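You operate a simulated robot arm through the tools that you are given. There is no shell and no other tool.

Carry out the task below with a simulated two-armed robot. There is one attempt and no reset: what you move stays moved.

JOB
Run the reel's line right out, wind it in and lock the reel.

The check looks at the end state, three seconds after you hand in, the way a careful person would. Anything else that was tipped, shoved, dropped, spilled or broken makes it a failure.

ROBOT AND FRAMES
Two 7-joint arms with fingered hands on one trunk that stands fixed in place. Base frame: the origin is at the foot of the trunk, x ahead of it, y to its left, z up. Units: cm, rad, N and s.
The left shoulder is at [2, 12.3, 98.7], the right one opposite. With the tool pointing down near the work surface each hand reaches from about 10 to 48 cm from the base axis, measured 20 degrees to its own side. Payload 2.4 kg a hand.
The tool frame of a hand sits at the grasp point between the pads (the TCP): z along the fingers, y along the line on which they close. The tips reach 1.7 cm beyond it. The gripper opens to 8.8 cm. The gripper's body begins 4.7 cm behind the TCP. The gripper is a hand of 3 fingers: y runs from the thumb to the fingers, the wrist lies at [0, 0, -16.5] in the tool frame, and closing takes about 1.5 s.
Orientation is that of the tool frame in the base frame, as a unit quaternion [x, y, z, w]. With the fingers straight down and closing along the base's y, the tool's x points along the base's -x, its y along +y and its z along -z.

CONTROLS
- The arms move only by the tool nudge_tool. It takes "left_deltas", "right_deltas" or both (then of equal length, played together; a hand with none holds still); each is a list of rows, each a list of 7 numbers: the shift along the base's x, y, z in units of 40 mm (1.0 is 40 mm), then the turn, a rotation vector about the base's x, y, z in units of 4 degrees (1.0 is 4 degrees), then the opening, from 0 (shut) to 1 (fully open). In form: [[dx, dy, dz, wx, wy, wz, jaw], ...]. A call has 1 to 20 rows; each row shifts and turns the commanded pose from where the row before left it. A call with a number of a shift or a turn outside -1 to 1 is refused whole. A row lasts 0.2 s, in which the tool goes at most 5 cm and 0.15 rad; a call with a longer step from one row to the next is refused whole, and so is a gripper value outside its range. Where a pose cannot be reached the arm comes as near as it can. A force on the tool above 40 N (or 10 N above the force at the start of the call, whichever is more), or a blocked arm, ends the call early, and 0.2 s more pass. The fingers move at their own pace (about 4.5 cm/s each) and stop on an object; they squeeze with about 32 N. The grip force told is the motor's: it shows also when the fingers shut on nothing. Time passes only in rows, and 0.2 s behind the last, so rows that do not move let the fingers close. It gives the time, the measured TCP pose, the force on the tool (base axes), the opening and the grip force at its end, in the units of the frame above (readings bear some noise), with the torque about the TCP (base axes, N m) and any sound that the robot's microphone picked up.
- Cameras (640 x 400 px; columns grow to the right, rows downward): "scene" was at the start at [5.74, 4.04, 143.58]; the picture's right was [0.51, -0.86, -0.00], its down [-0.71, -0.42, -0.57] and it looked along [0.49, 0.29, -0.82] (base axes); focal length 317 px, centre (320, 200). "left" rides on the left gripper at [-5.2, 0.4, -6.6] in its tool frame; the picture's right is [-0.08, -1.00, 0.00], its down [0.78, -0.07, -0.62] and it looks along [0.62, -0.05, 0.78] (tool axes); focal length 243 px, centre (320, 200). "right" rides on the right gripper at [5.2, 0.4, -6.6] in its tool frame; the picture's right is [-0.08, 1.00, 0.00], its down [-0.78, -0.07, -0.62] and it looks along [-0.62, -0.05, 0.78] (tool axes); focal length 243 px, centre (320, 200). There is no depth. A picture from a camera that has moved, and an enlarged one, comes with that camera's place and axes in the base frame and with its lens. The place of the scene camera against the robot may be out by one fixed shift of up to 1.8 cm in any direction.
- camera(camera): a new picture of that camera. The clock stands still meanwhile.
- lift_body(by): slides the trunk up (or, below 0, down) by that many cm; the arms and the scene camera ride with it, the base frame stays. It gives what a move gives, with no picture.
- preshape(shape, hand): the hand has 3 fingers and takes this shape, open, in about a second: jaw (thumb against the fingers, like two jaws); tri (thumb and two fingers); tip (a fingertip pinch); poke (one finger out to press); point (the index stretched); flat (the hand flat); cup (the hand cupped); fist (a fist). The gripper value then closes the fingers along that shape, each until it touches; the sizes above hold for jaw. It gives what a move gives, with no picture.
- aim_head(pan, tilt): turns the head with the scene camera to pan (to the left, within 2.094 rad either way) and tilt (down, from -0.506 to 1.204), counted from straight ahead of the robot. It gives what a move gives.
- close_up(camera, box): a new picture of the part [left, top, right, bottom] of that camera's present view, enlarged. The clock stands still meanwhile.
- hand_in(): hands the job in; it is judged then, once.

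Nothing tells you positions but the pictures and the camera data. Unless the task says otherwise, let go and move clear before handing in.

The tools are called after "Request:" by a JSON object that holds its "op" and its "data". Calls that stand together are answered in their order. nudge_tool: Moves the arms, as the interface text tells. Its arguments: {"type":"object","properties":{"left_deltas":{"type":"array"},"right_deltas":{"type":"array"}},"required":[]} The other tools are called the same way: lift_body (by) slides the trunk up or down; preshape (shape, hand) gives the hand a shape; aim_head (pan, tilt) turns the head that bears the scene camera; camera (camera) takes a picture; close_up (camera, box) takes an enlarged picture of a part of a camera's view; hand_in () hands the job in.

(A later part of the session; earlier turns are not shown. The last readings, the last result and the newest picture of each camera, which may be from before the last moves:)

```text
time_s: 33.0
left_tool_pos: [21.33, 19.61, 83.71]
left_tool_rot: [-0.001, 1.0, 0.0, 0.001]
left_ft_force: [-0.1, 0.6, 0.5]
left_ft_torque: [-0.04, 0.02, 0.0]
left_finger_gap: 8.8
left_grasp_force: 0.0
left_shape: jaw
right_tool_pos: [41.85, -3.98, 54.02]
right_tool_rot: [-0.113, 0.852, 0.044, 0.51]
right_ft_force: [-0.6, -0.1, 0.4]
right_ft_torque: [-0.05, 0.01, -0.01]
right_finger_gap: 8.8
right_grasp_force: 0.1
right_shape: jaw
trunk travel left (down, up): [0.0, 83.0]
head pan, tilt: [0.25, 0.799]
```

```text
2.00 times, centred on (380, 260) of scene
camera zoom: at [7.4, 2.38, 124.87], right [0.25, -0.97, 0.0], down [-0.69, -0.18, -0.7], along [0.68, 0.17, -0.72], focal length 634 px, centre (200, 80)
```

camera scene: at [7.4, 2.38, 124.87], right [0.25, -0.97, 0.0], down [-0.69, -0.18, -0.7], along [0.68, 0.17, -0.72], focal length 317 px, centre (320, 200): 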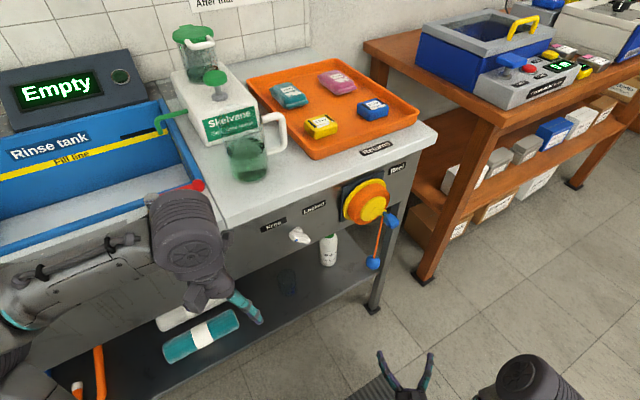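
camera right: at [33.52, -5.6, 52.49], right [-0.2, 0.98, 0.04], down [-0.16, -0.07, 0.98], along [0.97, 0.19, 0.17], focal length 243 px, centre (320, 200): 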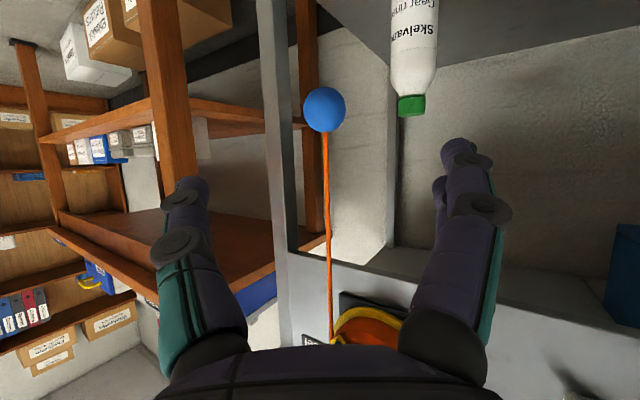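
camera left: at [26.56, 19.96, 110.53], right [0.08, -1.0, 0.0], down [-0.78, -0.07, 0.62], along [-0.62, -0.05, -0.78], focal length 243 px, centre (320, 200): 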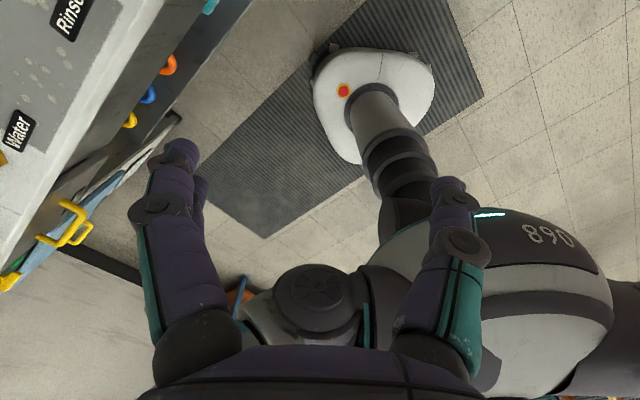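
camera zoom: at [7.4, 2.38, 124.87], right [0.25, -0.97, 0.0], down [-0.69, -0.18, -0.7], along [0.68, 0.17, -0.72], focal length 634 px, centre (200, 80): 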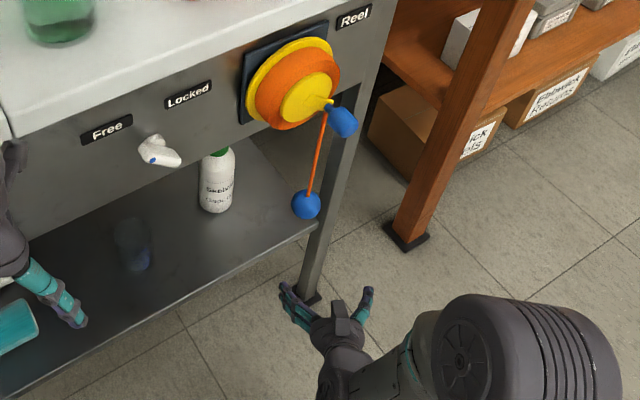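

The ball is where I estimated, at about (58.2, 0.2, 47.7), and the bench leg is far enough to its right. I'll close in along the approach line.

Request:
{"op": "nudge_tool", "data": {"right_deltas": [[0.454, 0.116, -0.175, 0, 0, 0, 0.9], [0.454, 0.116, -0.175, 0, 0, 0, 0.9], [0.454, 0.116, -0.175, 0, 0, 0, 0.9], [0.454, 0.116, -0.175, 0, 0, 0, 0.9], [0.454, 0.116, -0.175, 0, 0, 0, 0.9], [0, 0, 0, 0, 0, 0, 0.9]]}}

Request:
{"op": "camera", "data": {"camera": "right"}}

Request:
{"op": "close_up", "data": {"camera": "scene", "box": [260, 160, 500, 360]}}

```text
time_s: 34.4
left_tool_pos: [21.51, 19.58, 83.81]
left_tool_rot: [-0.001, 1.0, 0.001, 0.0]
left_ft_force: [-0.3, -0.4, -0.4]
left_ft_torque: [0.04, -0.02, 0.02]
left_finger_gap: 8.78
left_grasp_force: 0.1
left_shape: jaw
right_tool_pos: [50.91, -1.79, 50.54]
right_tool_rot: [-0.113, 0.851, 0.045, 0.51]
right_ft_force: [0.0, 0.0, 0.0]
right_ft_torque: [-0.01, -0.02, 0.0]
right_finger_gap: 7.93
right_grasp_force: 0.0
right_shape: jaw
trunk travel left (down, up): [0.0, 83.0]
head pan, tilt: [0.25, 0.799]
```

```text
taken
camera right: at [42.63, -3.22, 49.05], right [-0.2, 0.98, 0.04], down [-0.16, -0.07, 0.98], along [0.97, 0.19, 0.17], focal length 243 px, centre (320, 200)
```

right: 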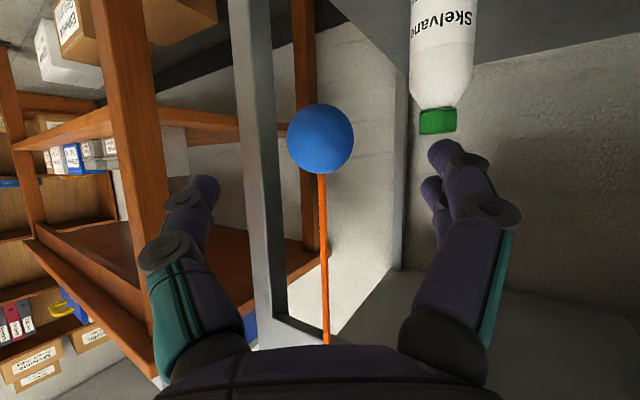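

```text
2.00 times, centred on (380, 260) of scene
camera zoom: at [7.41, 2.39, 124.87], right [0.25, -0.97, 0.0], down [-0.69, -0.18, -0.7], along [0.68, 0.17, -0.72], focal length 634 px, centre (200, 80)
```

zoom: 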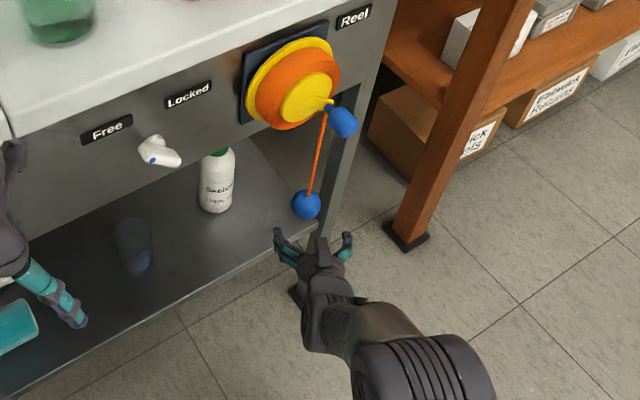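

Request:
{"op": "nudge_tool", "data": {"right_deltas": [[0.4, 0.1, -0.155, 0, 0, 0, 0.9], [0.4, 0.1, -0.155, 0, 0, 0, 0.9], [0.4, 0.1, -0.155, 0, 0, 0, 0.9], [0.4, 0.1, -0.155, 0, 0, 0, 0.9], [0.2, 0.05, -0.07, 0, 0, 0, 0.9], [0, 0, 0, 0, 0, 0, 0.9]]}}

Request:
{"op": "camera", "data": {"camera": "right"}}

Request:
{"op": "close_up", "data": {"camera": "scene", "box": [300, 160, 460, 320]}}

```text
time_s: 35.8
left_tool_pos: [21.59, 19.49, 83.78]
left_tool_rot: [0.0, 1.0, 0.0, 0.0]
left_ft_force: [-0.5, 0.1, -0.3]
left_ft_torque: [0.01, 0.02, 0.06]
left_finger_gap: 8.78
left_grasp_force: 0.0
left_shape: jaw
right_tool_pos: [54.64, -1.04, 49.65]
right_tool_rot: [-0.114, 0.851, 0.045, 0.51]
right_ft_force: [0.2, -1.1, 0.7]
right_ft_torque: [0.04, -0.01, 0.0]
right_finger_gap: 7.92
right_grasp_force: 0.1
right_shape: jaw
right hand out of reach, approached as far as the arm can: row 3, 4, 5
trunk travel left (down, up): [0.0, 83.0]
head pan, tilt: [0.25, 0.799]
```

```text
taken
camera right: at [46.51, -2.5, 48.07], right [-0.2, 0.98, 0.04], down [-0.16, -0.07, 0.98], along [0.97, 0.19, 0.17], focal length 243 px, centre (320, 200)
```

right: 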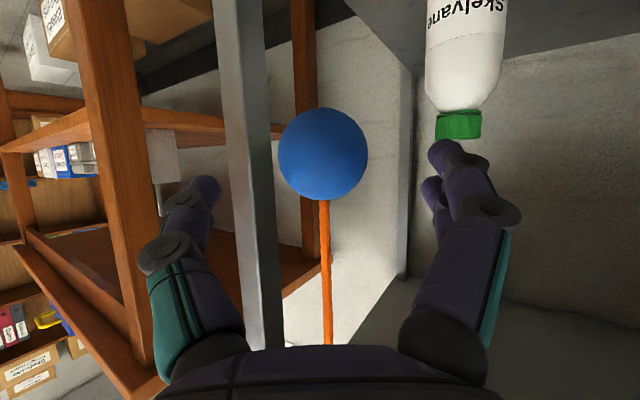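

```text
2.50 times, centred on (380, 240) of scene
camera zoom: at [7.41, 2.39, 124.87], right [0.25, -0.97, 0.0], down [-0.69, -0.18, -0.7], along [0.68, 0.17, -0.72], focal length 793 px, centre (170, 100)
```

zoom: 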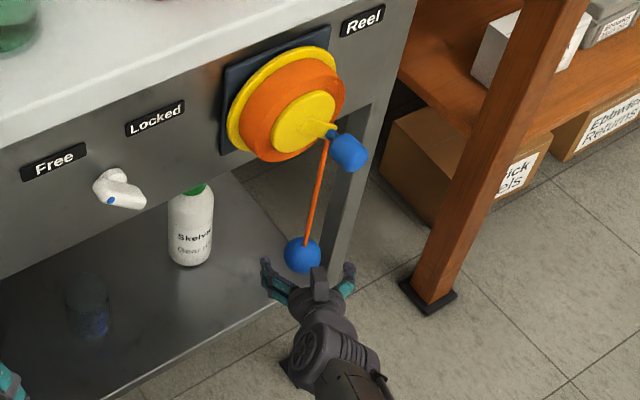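

The ball is about 4 cm beyond the arm's reach, even with the trunk fully down. Winding in a little with the crank should raise the ball within reach, so I'll back off and bring the hand in front of the crank handle.

Request:
{"op": "nudge_tool", "data": {"right_deltas": [[-0.5, -0.25, 0.18, 0, 0, 0, 0.9], [-0.5, -0.25, 0.18, 0, 0, 0, 1], [-0.5, -0.25, 0.18, 0.19, -0.854, 0, 1], [-0.5, -0.35, 0.3, 0.19, -0.854, 0, 1], [-0.5, -0.35, 0.4, 0.19, -0.854, 0, 1], [-0.3, -0.35, 0.5, 0.19, -0.854, 0, 1], [-0.2, -0.3, 0.6, 0.19, -0.854, 0, 1], [0, -0.3, 0.7, 0.19, -0.854, 0, 1], [0, 0, 0.7, 0.19, -0.854, 0, 1], [0, 0, 0.7, 0.19, -0.854, 0, 1]]}}

Request:
{"op": "nudge_tool", "data": {"right_deltas": [[0, 0, 0.3, 0, 0, 0.9, 1], [0, 0, 0.3, 0, 0, 0.9, 1], [0, 0, 0.3, 0, 0, 0.9, 1], [0, 0, 0, 0, 0, 0.9, 1], [0, 0, 0, 0, 0, 0.9, 1], [0, 0, 0, 0, 0, 0.9, 1], [0, 0, 0, 0, 0, 0.9, 1], [0, 0, 0, 0, 0, 0.9, 1], [0, 0, 0, 0, 0, 0.9, 1]]}}

Request:
{"op": "camera", "data": {"camera": "right"}}

Request:
{"op": "close_up", "data": {"camera": "scene", "box": [300, 140, 460, 300]}}

```text
time_s: 38.0
left_tool_pos: [21.48, 19.61, 83.81]
left_tool_rot: [0.0, 1.0, 0.0, 0.001]
left_ft_force: [-0.4, 0.3, 0.0]
left_ft_torque: [0.01, 0.01, 0.03]
left_finger_gap: 8.78
left_grasp_force: 0.0
left_shape: jaw
right_tool_pos: [46.67, -8.64, 65.92]
right_tool_rot: [-0.094, 0.702, 0.062, 0.703]
right_ft_force: [-0.3, 0.0, 0.5]
right_ft_torque: [0.0, 0.01, 0.02]
right_finger_gap: 8.79
right_grasp_force: 0.0
right_shape: jaw
right hand out of reach, approached as far as the arm can: row 1, 2, 3
trunk travel left (down, up): [0.0, 83.0]
head pan, tilt: [0.25, 0.799]
```

```text
time_s: 40.0
left_tool_pos: [21.5, 19.57, 83.88]
left_tool_rot: [-0.001, 1.0, 0.0, -0.001]
left_ft_force: [-0.4, -0.4, -0.5]
left_ft_torque: [0.03, 0.01, 0.0]
left_finger_gap: 8.8
left_grasp_force: 0.1
left_shape: jaw
right_tool_pos: [46.87, -8.78, 69.6]
right_tool_rot: [-0.287, 0.648, 0.256, 0.657]
right_ft_force: [-0.3, 0.1, 0.6]
right_ft_torque: [0.01, 0.02, 0.0]
right_finger_gap: 8.77
right_grasp_force: 0.0
right_shape: jaw
trunk travel left (down, up): [0.0, 83.0]
head pan, tilt: [0.25, 0.799]
```

```text
taken
camera right: at [41.91, -13.09, 64.25], right [-0.71, 0.71, 0.04], down [-0.41, -0.46, 0.79], along [0.57, 0.54, 0.62], focal length 243 px, centre (320, 200)
```

right: 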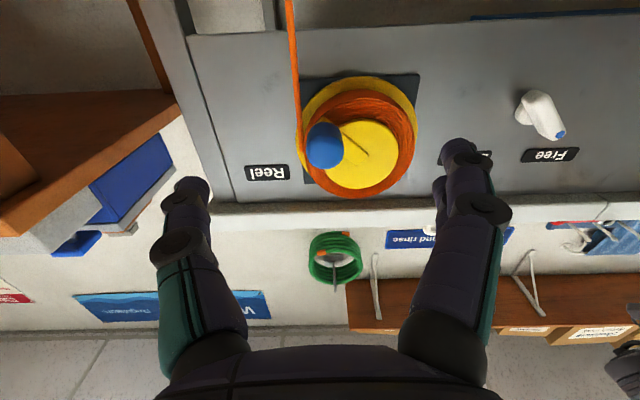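

```text
2.50 times, centred on (380, 220) of scene
camera zoom: at [7.41, 2.38, 124.87], right [0.25, -0.97, 0.0], down [-0.69, -0.18, -0.7], along [0.68, 0.17, -0.72], focal length 793 px, centre (170, 150)
```

zoom: 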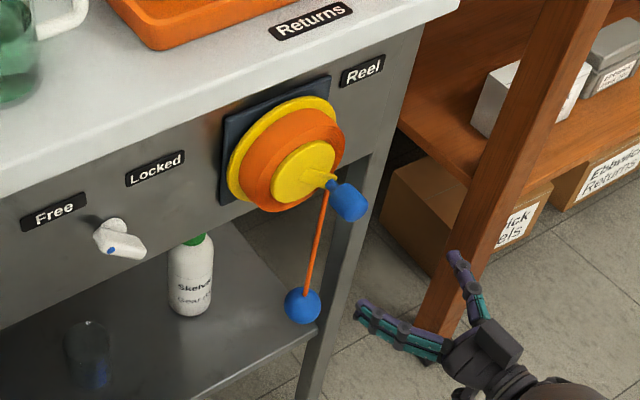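

The crank handle is a blue cylinder at about (53.0, -1.75, 72.0), sticking out toward me. I'll line up with it and move in partway.

Request:
{"op": "nudge_tool", "data": {"right_deltas": [[0.08, 0.28, 0.2, 0, 0, 0, 1], [0.1, 0.16, 0.2, 0, 0, 0, 1], [0.2, 0.2, 0.2, 0, 0, 0, 1], [0.3, 0.3, 0, 0, 0, 0, 1], [0.1, 0.1, 0, 0, 0, 0, 0.7], [0, 0, 0, 0, 0, 0, 0.7]]}}

Request:
{"op": "camera", "data": {"camera": "right"}}

Request:
{"op": "close_up", "data": {"camera": "scene", "box": [300, 140, 460, 300]}}

```text
time_s: 41.4
left_tool_pos: [21.51, 19.56, 83.66]
left_tool_rot: [-0.001, 1.0, -0.001, 0.0]
left_ft_force: [0.1, 0.0, -0.1]
left_ft_torque: [-0.03, 0.0, -0.03]
left_finger_gap: 8.78
left_grasp_force: 0.0
left_shape: jaw
right_tool_pos: [49.82, -4.48, 71.95]
right_tool_rot: [-0.287, 0.648, 0.256, 0.657]
right_ft_force: [0.3, -0.1, -0.8]
right_ft_torque: [0.02, 0.01, 0.0]
right_finger_gap: 6.22
right_grasp_force: 0.0
right_shape: jaw
trunk travel left (down, up): [0.0, 83.0]
head pan, tilt: [0.25, 0.799]
```

```text
taken
camera right: at [44.95, -8.78, 66.64], right [-0.71, 0.71, 0.04], down [-0.41, -0.46, 0.79], along [0.57, 0.54, 0.62], focal length 243 px, centre (320, 200)
```

right: 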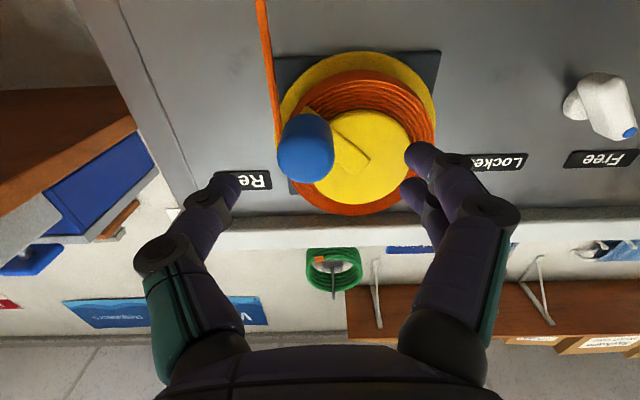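

```text
2.50 times, centred on (380, 220) of scene
camera zoom: at [7.41, 2.38, 124.87], right [0.25, -0.97, 0.0], down [-0.69, -0.18, -0.7], along [0.68, 0.17, -0.72], focal length 793 px, centre (170, 150)
```

zoom: 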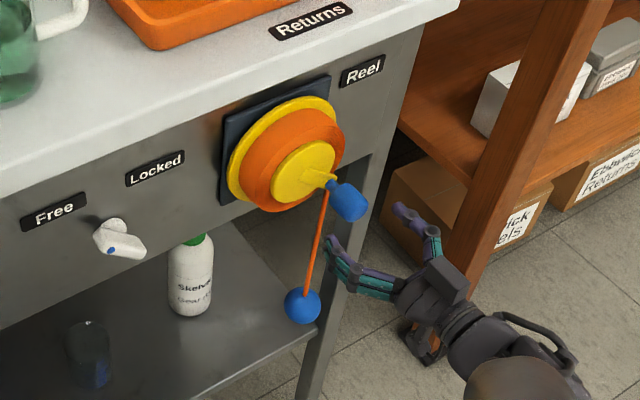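

Request:
{"op": "nudge_tool", "data": {"right_deltas": [[0.07, -0.07, 0, 0, 0, 0, 0.7], [0.2, 0.2, 0, 0, 0, 0, 0.7], [0.2, 0.2, 0, 0, 0, 0, 0.7], [0.2, 0.2, 0, 0, 0, 0, 0.7], [0.06, 0.06, 0, 0, 0, 0, 0.7], [0, 0, 0, 0, 0, 0, 0.7]]}}

Request:
{"op": "camera", "data": {"camera": "right"}}

Request:
{"op": "close_up", "data": {"camera": "scene", "box": [300, 140, 460, 300]}}

```text
time_s: 42.8
left_tool_pos: [21.51, 19.5, 83.79]
left_tool_rot: [0.0, 1.0, 0.001, -0.001]
left_ft_force: [0.0, -0.3, 0.0]
left_ft_torque: [0.01, -0.01, 0.01]
left_finger_gap: 8.78
left_grasp_force: 0.1
left_shape: jaw
right_tool_pos: [52.87, -2.17, 71.81]
right_tool_rot: [-0.286, 0.649, 0.255, 0.658]
right_ft_force: [0.5, -0.3, -0.3]
right_ft_torque: [0.03, -0.01, -0.02]
right_finger_gap: 6.19
right_grasp_force: 0.1
right_shape: jaw
trunk travel left (down, up): [0.0, 83.0]
head pan, tilt: [0.25, 0.799]
```

```text
taken
camera right: at [47.98, -6.54, 66.56], right [-0.71, 0.71, 0.04], down [-0.41, -0.46, 0.79], along [0.57, 0.54, 0.62], focal length 243 px, centre (320, 200)
```

right: 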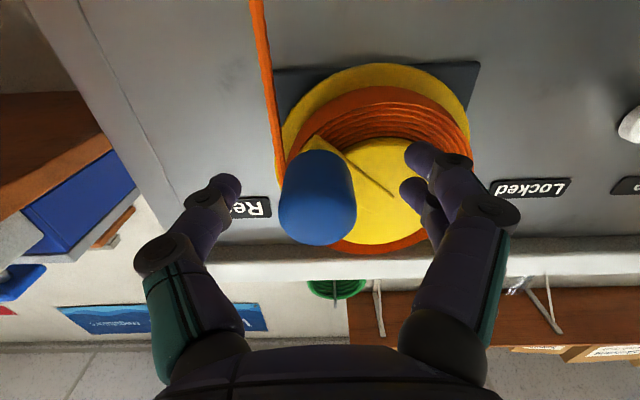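

```text
2.50 times, centred on (380, 220) of scene
camera zoom: at [7.41, 2.39, 124.87], right [0.25, -0.97, 0.0], down [-0.69, -0.18, -0.7], along [0.68, 0.17, -0.72], focal length 793 px, centre (170, 150)
```

zoom: 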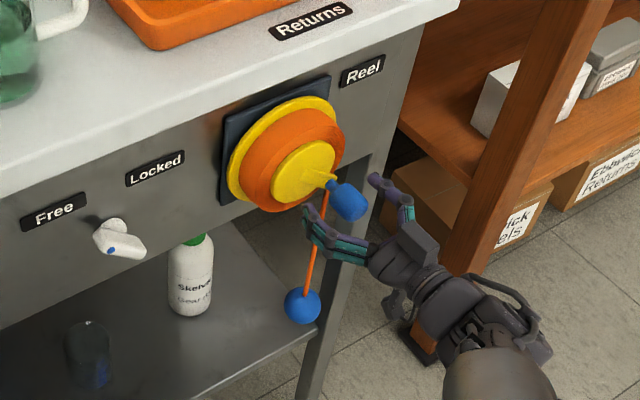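

The TCP is centred on the handle, so I'll close on it.

Request:
{"op": "nudge_tool", "data": {"right_deltas": [[0, 0, 0, 0, 0, 0, 0.4], [0, 0, 0, 0, 0, 0, 0.25], [0, 0, 0, 0, 0, 0, 0.1], [0, 0, 0, 0, 0, 0, 0], [0, 0, 0, 0, 0, 0, 0]]}}

Request:
{"op": "camera", "data": {"camera": "right"}}

```text
time_s: 44.0
left_tool_pos: [21.46, 19.57, 83.92]
left_tool_rot: [0.0, 1.0, 0.0, 0.0]
left_ft_force: [0.9, -0.4, 0.0]
left_ft_torque: [-0.01, 0.02, -0.02]
left_finger_gap: 8.81
left_grasp_force: 0.2
left_shape: jaw
right_tool_pos: [52.9, -2.15, 71.76]
right_tool_rot: [-0.287, 0.648, 0.256, 0.657]
right_ft_force: [2.2, 0.1, 1.3]
right_ft_torque: [0.07, 0.04, -0.03]
right_finger_gap: 1.66
right_grasp_force: 31.8
right_shape: jaw
trunk travel left (down, up): [0.0, 83.0]
head pan, tilt: [0.25, 0.799]
```

```text
taken
camera right: at [47.99, -6.54, 66.58], right [-0.71, 0.71, 0.04], down [-0.41, -0.46, 0.79], along [0.57, 0.54, 0.62], focal length 243 px, centre (320, 200)
```

right: 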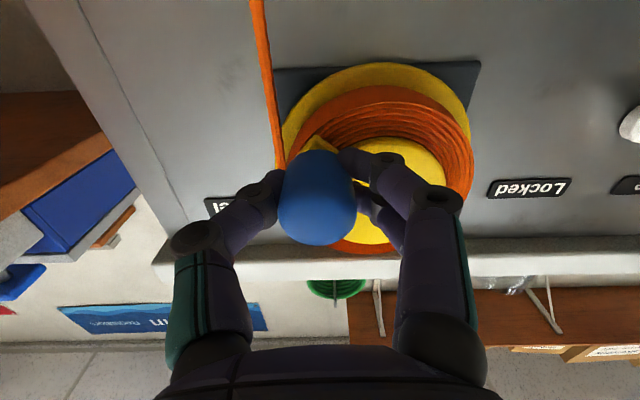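

Gripped. I'll test a small counter-clockwise (wind-in) arc of about 20° and check the forces and the ball.

Request:
{"op": "nudge_tool", "data": {"right_deltas": [[0.04, -0.04, 0.07, 0, 0, 0, 0], [0.038, -0.038, 0.0725, 0, 0, 0, 0], [0.03, -0.03, 0.078, 0, 0, 0, 0], [0.028, -0.028, 0.08, 0, 0, 0, 0]]}}

Request:
{"op": "camera", "data": {"camera": "right"}}

Request:
{"op": "close_up", "data": {"camera": "scene", "box": [300, 140, 460, 300]}}

```text
time_s: 45.0
left_tool_pos: [21.52, 19.52, 83.82]
left_tool_rot: [0.0, 1.0, 0.0, 0.0]
left_ft_force: [-1.1, 0.7, -0.1]
left_ft_torque: [-0.02, 0.0, 0.0]
left_finger_gap: 8.78
left_grasp_force: 0.0
left_shape: jaw
right_tool_pos: [53.5, -2.6, 72.82]
right_tool_rot: [-0.287, 0.65, 0.256, 0.656]
right_ft_force: [-2.7, 4.1, -17.7]
right_ft_torque: [-0.68, -0.27, 0.1]
right_finger_gap: 1.6
right_grasp_force: 32.1
right_shape: jaw
trunk travel left (down, up): [0.0, 83.0]
head pan, tilt: [0.25, 0.799]
```

```text
taken
camera right: at [48.5, -7.08, 67.61], right [-0.71, 0.71, 0.04], down [-0.41, -0.46, 0.79], along [0.58, 0.54, 0.61], focal length 243 px, centre (320, 200)
```

right: 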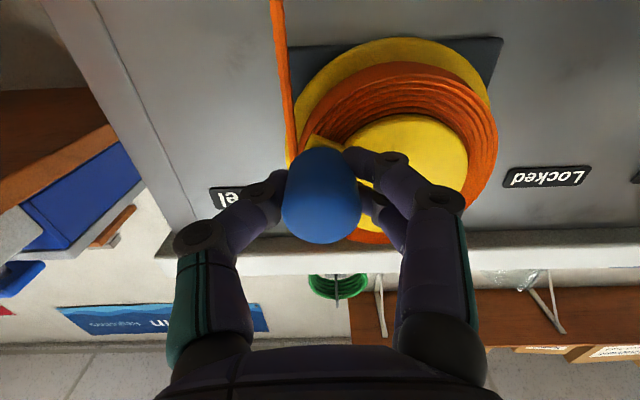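

```text
2.50 times, centred on (380, 220) of scene
camera zoom: at [7.52, 2.43, 124.85], right [0.25, -0.97, 0.0], down [-0.7, -0.18, -0.7], along [0.67, 0.17, -0.72], focal length 793 px, centre (170, 150)
```

zoom: 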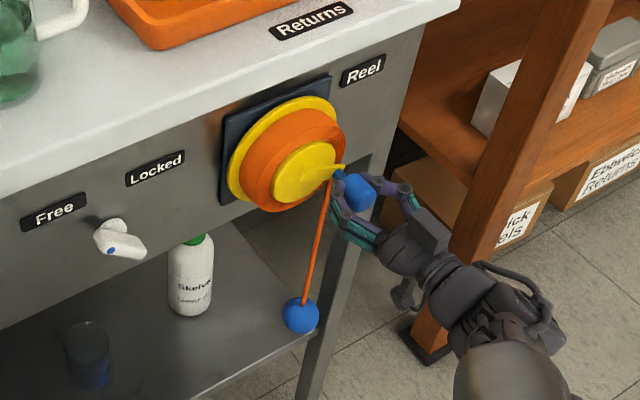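

The crank turned but the handle resists twisting in my grip (about 0.7 N m). The ball seems to have gone slightly lower, so I'll check that closely before going on.

Request:
{"op": "close_up", "data": {"camera": "scene", "box": [340, 180, 420, 280]}}

Request:
{"op": "nudge_tool", "data": {"right_deltas": [[0, 0, 0, 0, 0, 0, 0.3], [0, 0, 0, 0, 0, 0, 0.36], [0, 0, 0, 0, 0, 0, 0.36]]}}

Request:
{"op": "camera", "data": {"camera": "right"}}

Request:
{"op": "close_up", "data": {"camera": "scene", "box": [340, 180, 420, 280]}}

```text
4.00 times, centred on (380, 230) of scene
camera zoom: at [7.52, 2.43, 124.85], right [0.25, -0.97, 0.0], down [-0.7, -0.18, -0.7], along [0.67, 0.17, -0.72], focal length 1268 px, centre (80, 80)
```

zoom: 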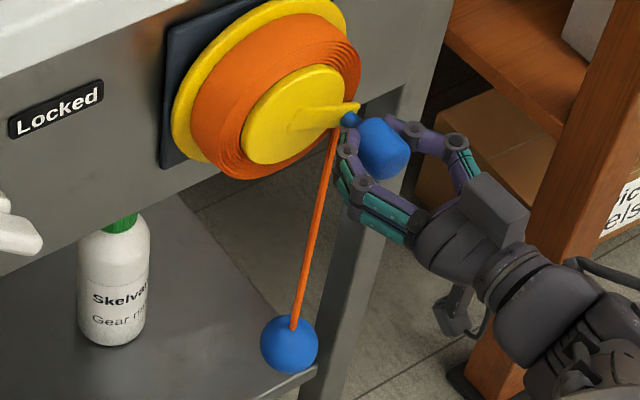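

```text
time_s: 45.8
left_tool_pos: [21.44, 19.52, 83.73]
left_tool_rot: [0.0, 1.0, 0.0, 0.0]
left_ft_force: [0.3, 0.6, 0.0]
left_ft_torque: [0.02, 0.02, -0.02]
left_finger_gap: 8.8
left_grasp_force: 0.0
left_shape: jaw
right_tool_pos: [53.44, -2.71, 73.15]
right_tool_rot: [-0.285, 0.649, 0.255, 0.658]
right_ft_force: [0.4, 0.2, -0.1]
right_ft_torque: [0.0, 0.02, -0.01]
right_finger_gap: 3.12
right_grasp_force: 0.1
right_shape: jaw
trunk travel left (down, up): [0.0, 83.0]
head pan, tilt: [0.25, 0.799]
```

```text
taken
camera right: at [48.5, -7.14, 67.82], right [-0.71, 0.71, 0.04], down [-0.42, -0.46, 0.79], along [0.57, 0.54, 0.62], focal length 243 px, centre (320, 200)
```

right: 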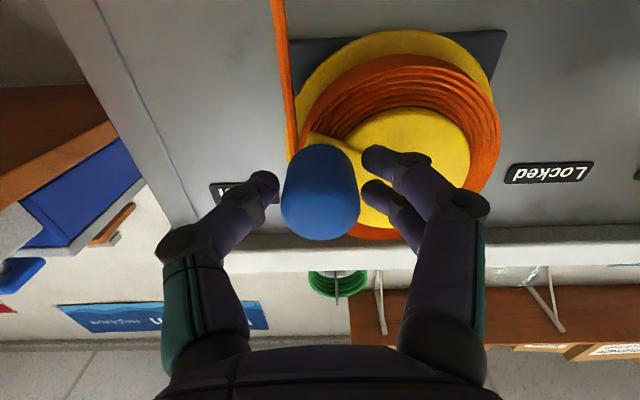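

```text
4.00 times, centred on (380, 230) of scene
camera zoom: at [7.41, 2.38, 124.87], right [0.25, -0.97, 0.0], down [-0.69, -0.18, -0.7], along [0.68, 0.17, -0.72], focal length 1268 px, centre (80, 80)
```

zoom: 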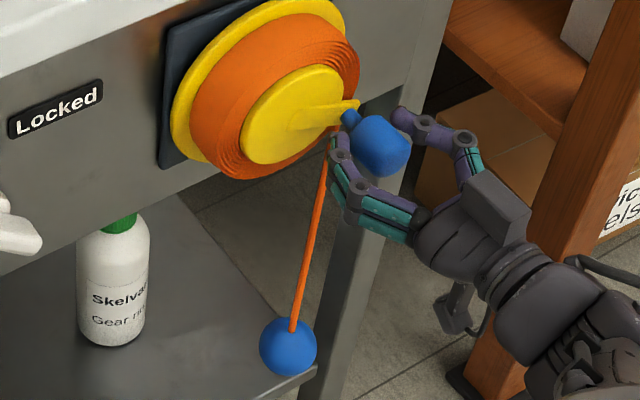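

The ball dropped about 2 cm when the crank went counter-clockwise, so that direction seems to pay line out. The crank itself turns easily and most of the resistance was my tight grip. I'll regrip more lightly, continue counter-clockwise, and watch.

Request:
{"op": "nudge_tool", "data": {"right_deltas": [[0, 0, 0, 0, 0, 0, 0.2], [0, 0, 0, 0, 0, 0, 0.17], [0, 0, 0, 0, 0, 0, 0.17], [0.042, -0.042, 0.173, 0, 0, 0, 0.17], [0.02, -0.02, 0.181, 0, 0, 0, 0.17], [-0.002, 0.002, 0.183, 0, 0, 0, 0.17]]}}

Request:
{"op": "camera", "data": {"camera": "right"}}

Request:
{"op": "close_up", "data": {"camera": "scene", "box": [340, 180, 420, 280]}}

```text
time_s: 47.2
left_tool_pos: [21.59, 19.48, 83.84]
left_tool_rot: [0.0, 1.0, 0.0, -0.001]
left_ft_force: [1.1, -0.4, 0.6]
left_ft_torque: [0.01, 0.01, 0.0]
left_finger_gap: 8.79
left_grasp_force: 0.1
left_shape: jaw
right_tool_pos: [53.75, -3.03, 75.24]
right_tool_rot: [-0.286, 0.648, 0.255, 0.658]
right_ft_force: [7.1, -0.1, -1.6]
right_ft_torque: [-0.13, -0.01, 0.0]
right_finger_gap: 1.26
right_grasp_force: 31.7
right_shape: jaw
trunk travel left (down, up): [0.0, 83.0]
head pan, tilt: [0.25, 0.799]
```

```text
taken
camera right: at [48.8, -7.35, 70.03], right [-0.71, 0.71, 0.04], down [-0.42, -0.46, 0.79], along [0.57, 0.54, 0.62], focal length 243 px, centre (320, 200)
```

right: 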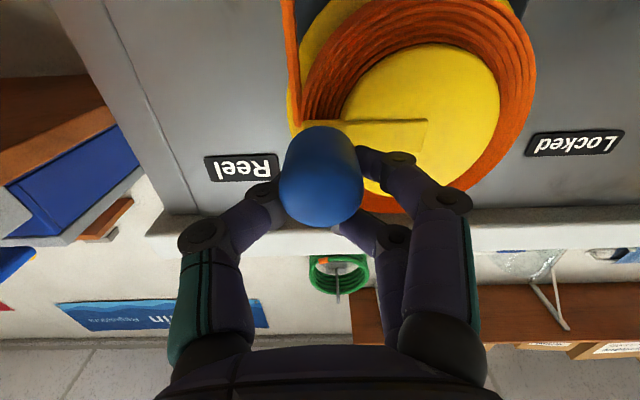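

```text
4.00 times, centred on (380, 230) of scene
camera zoom: at [7.51, 2.39, 124.87], right [0.25, -0.97, 0.0], down [-0.7, -0.18, -0.7], along [0.67, 0.17, -0.72], focal length 1268 px, centre (80, 80)
```

zoom: 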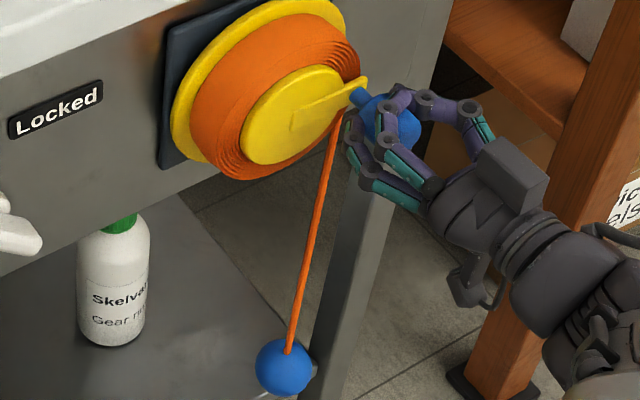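

The ball keeps dropping with counter-clockwise turning, so that is the pay-out direction. The handle slid about 1 cm off-centre between the fingers, so I'll recentre and use a loose three-finger cage instead of a squeeze.

Request:
{"op": "nudge_tool", "data": {"right_deltas": [[0, 0, 0, 0, 0, 0, 0.36], [0, 0, 0, 0, 0, 0, 0.36], [0, 0, -0.13, 0, 0, 0, 0.36], [0, 0, -0.13, 0, 0, 0, 0.36], [0, 0, 0, 0, 0, 0, 0.23], [0, 0, 0, 0, 0, 0, 0.22], [0, 0, 0, 0, 0, 0, 0.22]]}}

Request:
{"op": "camera", "data": {"camera": "right"}}

```text
time_s: 48.8
left_tool_pos: [21.56, 19.49, 83.73]
left_tool_rot: [0.001, 1.0, -0.001, -0.001]
left_ft_force: [-0.4, -0.3, 0.6]
left_ft_torque: [-0.01, -0.03, -0.04]
left_finger_gap: 8.79
left_grasp_force: 0.1
left_shape: jaw
right_tool_pos: [53.64, -2.77, 74.22]
right_tool_rot: [-0.286, 0.649, 0.256, 0.657]
right_ft_force: [2.0, 1.3, -1.8]
right_ft_torque: [-0.07, -0.03, 0.01]
right_finger_gap: 1.7
right_grasp_force: 31.9
right_shape: jaw
trunk travel left (down, up): [0.0, 83.0]
head pan, tilt: [0.25, 0.799]
```

```text
taken
camera right: at [48.67, -7.28, 68.89], right [-0.71, 0.71, 0.04], down [-0.41, -0.46, 0.79], along [0.57, 0.54, 0.62], focal length 243 px, centre (320, 200)
```

right: 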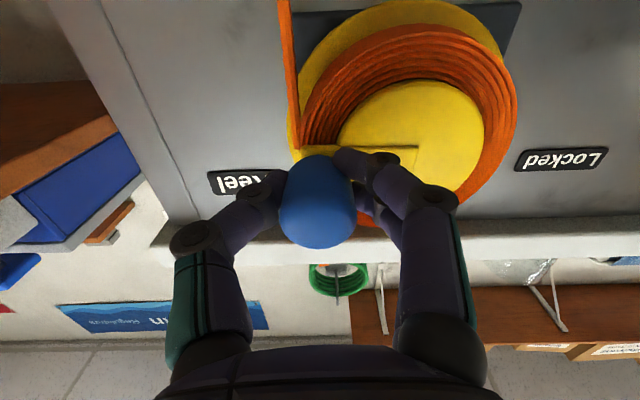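

Request:
{"op": "nudge_tool", "data": {"right_deltas": [[0, 0, 0, 0, 0, 0, 0.27], [0, 0, 0, 0, 0, 0, 0.27], [0, 0, 0, 0, 0, 0, 0.27]]}}

Request:
{"op": "camera", "data": {"camera": "right"}}

```text
time_s: 49.6
left_tool_pos: [21.5, 19.51, 83.79]
left_tool_rot: [0.0, 1.0, 0.0, 0.0]
left_ft_force: [-0.8, -0.1, 0.5]
left_ft_torque: [-0.01, 0.0, -0.01]
left_finger_gap: 8.79
left_grasp_force: 0.0
left_shape: jaw
right_tool_pos: [53.62, -2.85, 74.2]
right_tool_rot: [-0.287, 0.648, 0.256, 0.657]
right_ft_force: [0.3, -0.6, 0.4]
right_ft_torque: [0.0, 0.0, -0.01]
right_finger_gap: 2.39
right_grasp_force: 0.0
right_shape: jaw
trunk travel left (down, up): [0.0, 83.0]
head pan, tilt: [0.25, 0.799]
```

```text
taken
camera right: at [48.66, -7.3, 68.94], right [-0.71, 0.71, 0.04], down [-0.41, -0.46, 0.79], along [0.57, 0.54, 0.62], focal length 243 px, centre (320, 200)
```

right: 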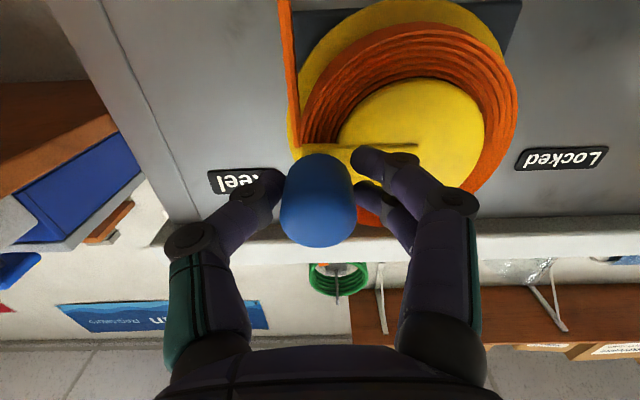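

The crank turns so freely that pushing the handle around with one stretched finger should work better than gripping. I'll open, back off, and shape the hand to "point" to see how the finger sits.

Request:
{"op": "nudge_tool", "data": {"right_deltas": [[0, 0, 0, 0, 0, 0, 0.5], [0, 0, 0, 0, 0, 0, 0.6], [-0.2, -0.2, 0, 0, 0, 0, 0.6], [-0.4, -0.4, 0, 0, 0, 0, 0.6], [-0.4, -0.4, 0, 0, 0, 0, 0.6], [-0.5, -0.5, 0, 0, 0, 0, 0.6], [-0.5, -0.5, 0, 0, 0, 0, 0.6]]}}

Request:
{"op": "preshape", "data": {"shape": "point", "hand": "right"}}

Request:
{"op": "camera", "data": {"camera": "right"}}

Request:
{"op": "close_up", "data": {"camera": "scene", "box": [320, 160, 480, 300]}}

```text
time_s: 51.2
left_tool_pos: [21.54, 19.6, 83.8]
left_tool_rot: [0.0, 1.0, 0.001, 0.0]
left_ft_force: [-0.9, 0.3, 0.4]
left_ft_torque: [0.01, 0.03, 0.01]
left_finger_gap: 8.79
left_grasp_force: 0.1
left_shape: jaw
right_tool_pos: [45.76, -10.98, 74.21]
right_tool_rot: [-0.286, 0.648, 0.255, 0.657]
right_ft_force: [0.0, -0.7, -0.2]
right_ft_torque: [-0.01, 0.01, 0.03]
right_finger_gap: 5.24
right_grasp_force: 0.1
right_shape: jaw
trunk travel left (down, up): [0.0, 83.0]
head pan, tilt: [0.25, 0.799]
```

```text
time_s: 52.1
left_tool_pos: [21.54, 19.64, 83.86]
left_tool_rot: [0.0, 1.0, 0.001, 0.001]
left_ft_force: [-0.5, -0.5, 0.0]
left_ft_torque: [-0.03, 0.02, -0.01]
left_finger_gap: 8.78
left_grasp_force: 0.1
left_shape: jaw
right_tool_pos: [45.68, -10.83, 74.09]
right_tool_rot: [-0.286, 0.649, 0.256, 0.657]
right_ft_force: [-1.3, 0.3, -0.5]
right_ft_torque: [-0.01, 0.02, -0.06]
right_finger_gap: 0.0
right_grasp_force: 0.1
right_shape: point
trunk travel left (down, up): [0.0, 83.0]
head pan, tilt: [0.25, 0.799]
```

```text
taken
camera right: at [40.84, -15.28, 68.89], right [-0.71, 0.71, 0.04], down [-0.41, -0.46, 0.79], along [0.57, 0.54, 0.62], focal length 243 px, centre (320, 200)
```

right: 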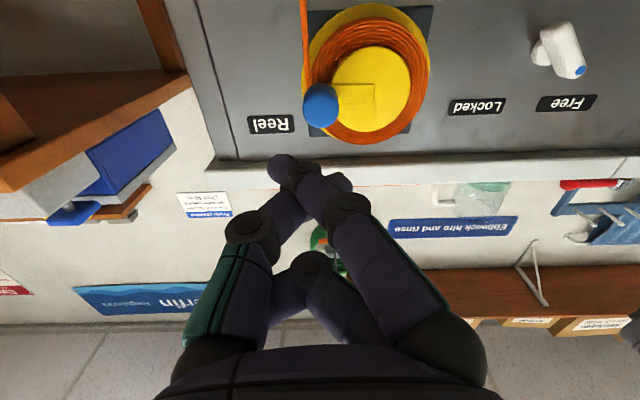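

```text
2.86 times, centred on (400, 230) of scene
camera zoom: at [7.41, 2.38, 124.87], right [0.25, -0.97, 0.0], down [-0.69, -0.18, -0.7], along [0.68, 0.17, -0.72], focal length 906 px, centre (91, 114)
```

zoom: 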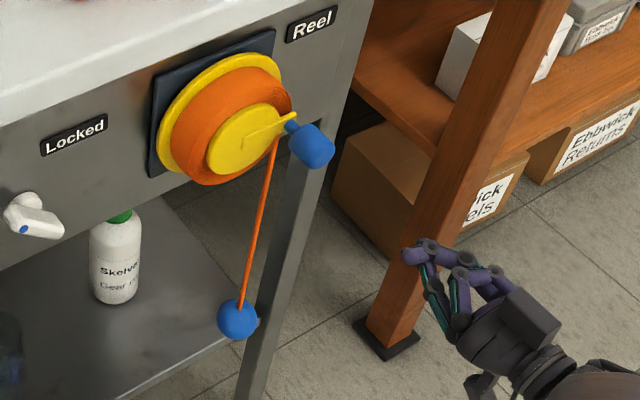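

Request:
{"op": "preshape", "data": {"shape": "poke", "hand": "right"}}

Request:
{"op": "camera", "data": {"camera": "right"}}

Request:
{"op": "close_up", "data": {"camera": "scene", "box": [320, 160, 480, 300]}}

```text
time_s: 53.0
left_tool_pos: [21.49, 19.53, 83.82]
left_tool_rot: [0.0, 1.0, 0.001, 0.0]
left_ft_force: [-0.1, 0.6, -0.7]
left_ft_torque: [0.03, 0.02, 0.0]
left_finger_gap: 8.77
left_grasp_force: 0.1
left_shape: jaw
right_tool_pos: [45.7, -10.89, 74.0]
right_tool_rot: [-0.286, 0.649, 0.255, 0.657]
right_ft_force: [0.4, 0.8, -1.0]
right_ft_torque: [-0.01, 0.0, -0.01]
right_finger_gap: 0.0
right_grasp_force: 0.1
right_shape: poke
trunk travel left (down, up): [0.0, 83.0]
head pan, tilt: [0.25, 0.799]
```

```text
taken
camera right: at [40.84, -15.28, 68.9], right [-0.71, 0.71, 0.04], down [-0.41, -0.46, 0.79], along [0.57, 0.54, 0.62], focal length 243 px, centre (320, 200)
```

right: 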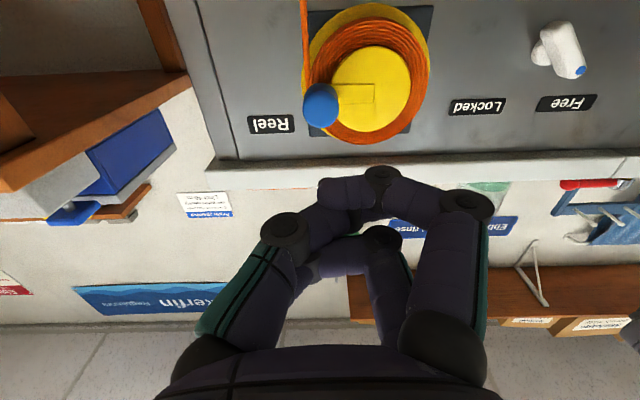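

```text
2.86 times, centred on (400, 230) of scene
camera zoom: at [7.41, 2.38, 124.87], right [0.25, -0.97, 0.0], down [-0.69, -0.18, -0.7], along [0.68, 0.17, -0.72], focal length 906 px, centre (91, 114)
```

zoom: 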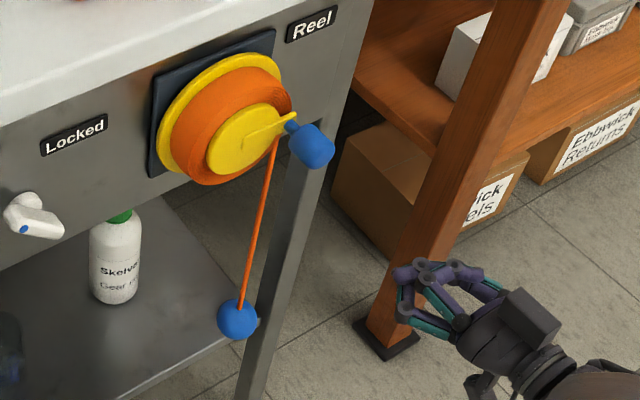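

Request:
{"op": "nudge_tool", "data": {"right_deltas": [[0, 0, 0, 0, 0, 0, 1], [0, 0, 0, 0, 0, 0, 1], [0, 0, 0, 0, 0, 0, 1], [0, 0, 0, 0, 0, 0, 1]]}}

Request:
{"op": "camera", "data": {"camera": "right"}}

Request:
{"op": "preshape", "data": {"shape": "tri", "hand": "right"}}

Request:
{"op": "camera", "data": {"camera": "right"}}

```text
time_s: 54.0
left_tool_pos: [21.5, 19.52, 83.75]
left_tool_rot: [0.0, 1.0, 0.0, 0.0]
left_ft_force: [-0.2, 0.8, 0.2]
left_ft_torque: [0.01, 0.02, 0.01]
left_finger_gap: 8.78
left_grasp_force: 0.0
left_shape: jaw
right_tool_pos: [45.83, -10.9, 74.11]
right_tool_rot: [-0.286, 0.649, 0.255, 0.658]
right_ft_force: [-0.1, 0.4, -0.3]
right_ft_torque: [0.0, 0.0, 0.02]
right_finger_gap: 0.0
right_grasp_force: 0.1
right_shape: poke
trunk travel left (down, up): [0.0, 83.0]
head pan, tilt: [0.25, 0.799]
```

```text
taken
camera right: at [40.83, -15.29, 68.89], right [-0.71, 0.71, 0.04], down [-0.41, -0.46, 0.79], along [0.57, 0.54, 0.62], focal length 243 px, centre (320, 200)
```

right: 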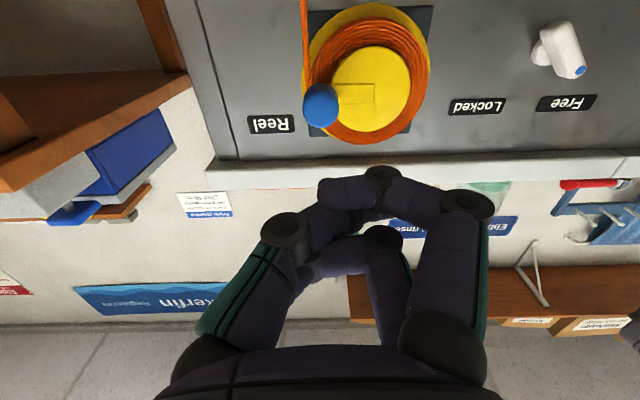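

```text
time_s: 54.9
left_tool_pos: [21.43, 19.51, 83.86]
left_tool_rot: [0.0, 1.0, -0.001, 0.001]
left_ft_force: [0.5, 0.6, 0.2]
left_ft_torque: [0.0, -0.02, 0.0]
left_finger_gap: 8.77
left_grasp_force: 0.0
left_shape: jaw
right_tool_pos: [45.72, -10.86, 74.21]
right_tool_rot: [-0.286, 0.649, 0.254, 0.658]
right_ft_force: [-0.3, 0.9, 0.4]
right_ft_torque: [-0.01, -0.02, -0.01]
right_finger_gap: 0.98
right_grasp_force: 0.0
right_shape: tri
trunk travel left (down, up): [0.0, 83.0]
head pan, tilt: [0.25, 0.799]
```

```text
taken
camera right: at [40.83, -15.29, 68.89], right [-0.71, 0.71, 0.04], down [-0.41, -0.46, 0.79], along [0.57, 0.54, 0.62], focal length 243 px, centre (320, 200)
```

right: 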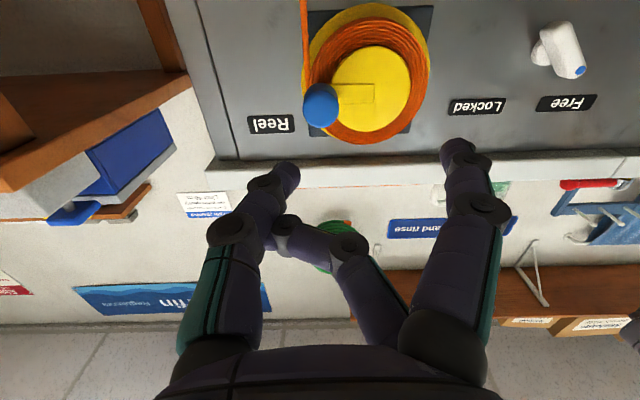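

Request:
{"op": "nudge_tool", "data": {"right_deltas": [[0, 0, 0, 0, 0, 0, 1], [0, 0, 0, 0, 0, 0, 1], [0, 0, 0, 0, 0, 0, 1], [0, 0, 0, 0, 0, 0, 1], [0, 0, 0, 0, 0, 0, 1]]}}

Request:
{"op": "camera", "data": {"camera": "right"}}

Request:
{"op": "close_up", "data": {"camera": "scene", "box": [320, 160, 480, 300]}}

```text
time_s: 56.1
left_tool_pos: [21.47, 19.5, 83.84]
left_tool_rot: [0.0, 1.0, 0.0, 0.0]
left_ft_force: [0.7, -0.5, 0.4]
left_ft_torque: [-0.01, 0.01, -0.03]
left_finger_gap: 8.78
left_grasp_force: 0.1
left_shape: jaw
right_tool_pos: [45.69, -10.85, 74.13]
right_tool_rot: [-0.287, 0.648, 0.256, 0.657]
right_ft_force: [0.0, 0.2, -0.5]
right_ft_torque: [-0.03, -0.02, -0.01]
right_finger_gap: 0.99
right_grasp_force: 0.1
right_shape: tri
trunk travel left (down, up): [0.0, 83.0]
head pan, tilt: [0.25, 0.799]
```

```text
taken
camera right: at [40.83, -15.29, 68.89], right [-0.71, 0.71, 0.04], down [-0.41, -0.46, 0.79], along [0.57, 0.54, 0.62], focal length 243 px, centre (320, 200)
```

right: 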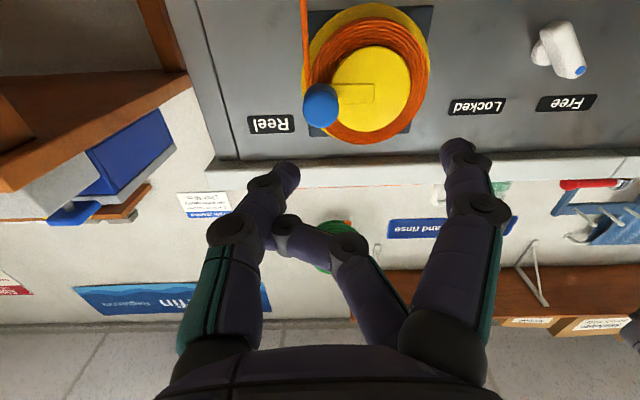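

```text
2.86 times, centred on (400, 230) of scene
camera zoom: at [7.41, 2.38, 124.87], right [0.25, -0.97, 0.0], down [-0.69, -0.18, -0.7], along [0.68, 0.17, -0.72], focal length 906 px, centre (91, 114)
```

zoom: 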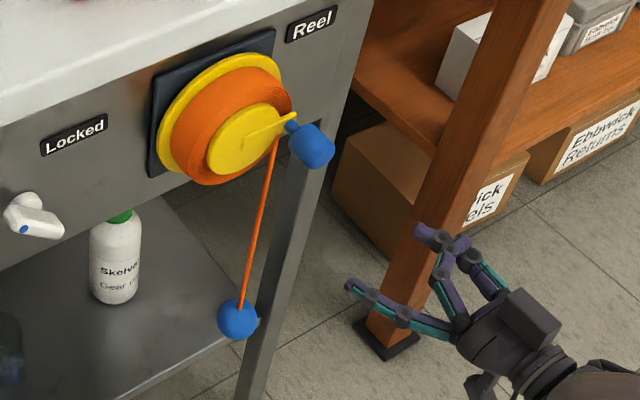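

Request:
{"op": "preshape", "data": {"shape": "jaw", "hand": "right"}}

Request:
{"op": "nudge_tool", "data": {"right_deltas": [[0, 0, 0, 0, 0, 0, 1], [0, 0, 0, 0, 0, 0, 1], [0, 0, 0, 0, 0, 0, 1]]}}

Request:
{"op": "camera", "data": {"camera": "right"}}

Request:
{"op": "nudge_tool", "data": {"right_deltas": [[0, 0, 0, 0, 0, 0, 0.5], [0, 0, 0, 0, 0, 0, 0], [0, 0, 0, 0, 0, 0, 0], [0, 0, 0, 0, 0, 0, 0], [0, 0, 0, 0, 0, 0, 0], [0, 0, 0, 0, 0, 0, 0], [0, 0, 0, 0, 0, 0, 0]]}}

Request:
{"op": "camera", "data": {"camera": "right"}}

Request:
{"op": "close_up", "data": {"camera": "scene", "box": [320, 160, 480, 300]}}

```text
time_s: 57.0
left_tool_pos: [21.57, 19.73, 83.78]
left_tool_rot: [-0.001, 1.0, 0.0, 0.0]
left_ft_force: [0.4, -0.4, -0.3]
left_ft_torque: [0.04, -0.02, -0.03]
left_finger_gap: 8.81
left_grasp_force: 0.1
left_shape: jaw
right_tool_pos: [45.82, -10.91, 74.21]
right_tool_rot: [-0.286, 0.649, 0.255, 0.657]
right_ft_force: [-0.1, 0.1, 0.0]
right_ft_torque: [0.0, -0.02, 0.04]
right_finger_gap: 1.0
right_grasp_force: 0.0
right_shape: jaw
trunk travel left (down, up): [0.0, 83.0]
head pan, tilt: [0.25, 0.799]
```

```text
time_s: 57.8
left_tool_pos: [21.58, 19.6, 83.84]
left_tool_rot: [0.0, 1.0, 0.0, 0.001]
left_ft_force: [-0.2, -0.1, -0.3]
left_ft_torque: [-0.01, 0.04, 0.02]
left_finger_gap: 8.78
left_grasp_force: 0.0
left_shape: jaw
right_tool_pos: [45.83, -10.76, 74.14]
right_tool_rot: [-0.286, 0.649, 0.256, 0.657]
right_ft_force: [-0.5, -0.2, 0.0]
right_ft_torque: [0.03, 0.04, 0.0]
right_finger_gap: 1.03
right_grasp_force: 0.0
right_shape: jaw
trunk travel left (down, up): [0.0, 83.0]
head pan, tilt: [0.25, 0.799]
```

```text
taken
camera right: at [40.83, -15.29, 68.89], right [-0.71, 0.71, 0.04], down [-0.41, -0.46, 0.79], along [0.57, 0.54, 0.62], focal length 243 px, centre (320, 200)
```

right: 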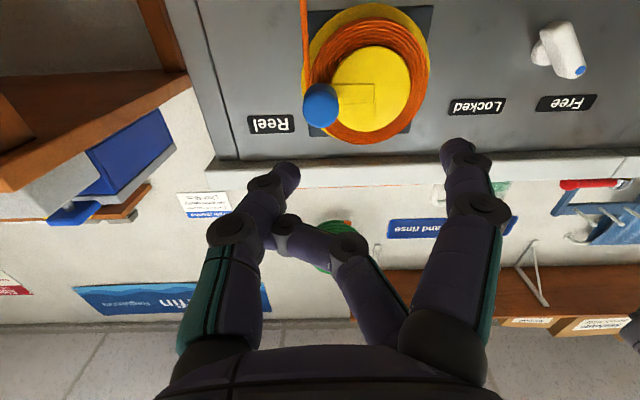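

```text
time_s: 59.4
left_tool_pos: [21.54, 19.65, 83.69]
left_tool_rot: [0.0, 1.0, 0.0, 0.0]
left_ft_force: [0.9, -0.2, 0.1]
left_ft_torque: [-0.02, 0.01, 0.01]
left_finger_gap: 8.81
left_grasp_force: 0.0
left_shape: jaw
right_tool_pos: [45.66, -10.92, 74.12]
right_tool_rot: [-0.286, 0.649, 0.255, 0.658]
right_ft_force: [0.0, 0.3, -0.4]
right_ft_torque: [0.02, -0.01, 0.03]
right_finger_gap: 0.02
right_grasp_force: 32.2
right_shape: jaw
trunk travel left (down, up): [0.0, 83.0]
head pan, tilt: [0.25, 0.799]
```

```text
taken
camera right: at [40.83, -15.29, 68.89], right [-0.71, 0.71, 0.04], down [-0.41, -0.46, 0.79], along [0.57, 0.54, 0.62], focal length 243 px, centre (320, 200)
```

right: 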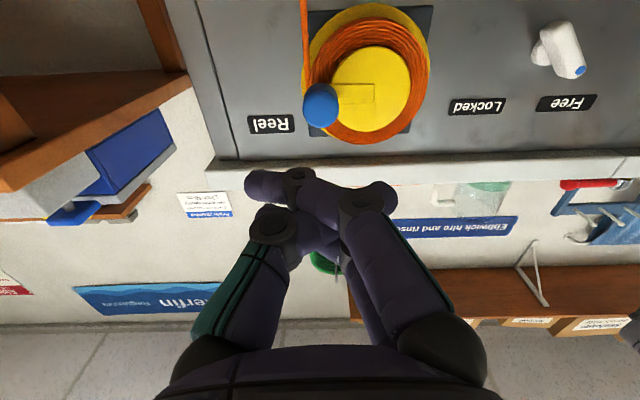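

```text
2.86 times, centred on (400, 230) of scene
camera zoom: at [7.41, 2.38, 124.87], right [0.25, -0.97, 0.0], down [-0.69, -0.18, -0.7], along [0.68, 0.17, -0.72], focal length 906 px, centre (91, 114)
```

zoom: 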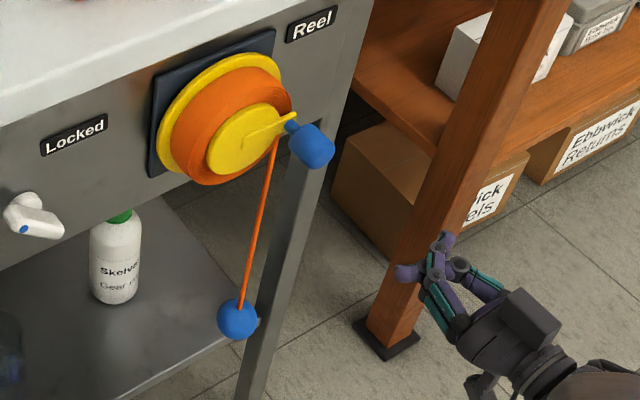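

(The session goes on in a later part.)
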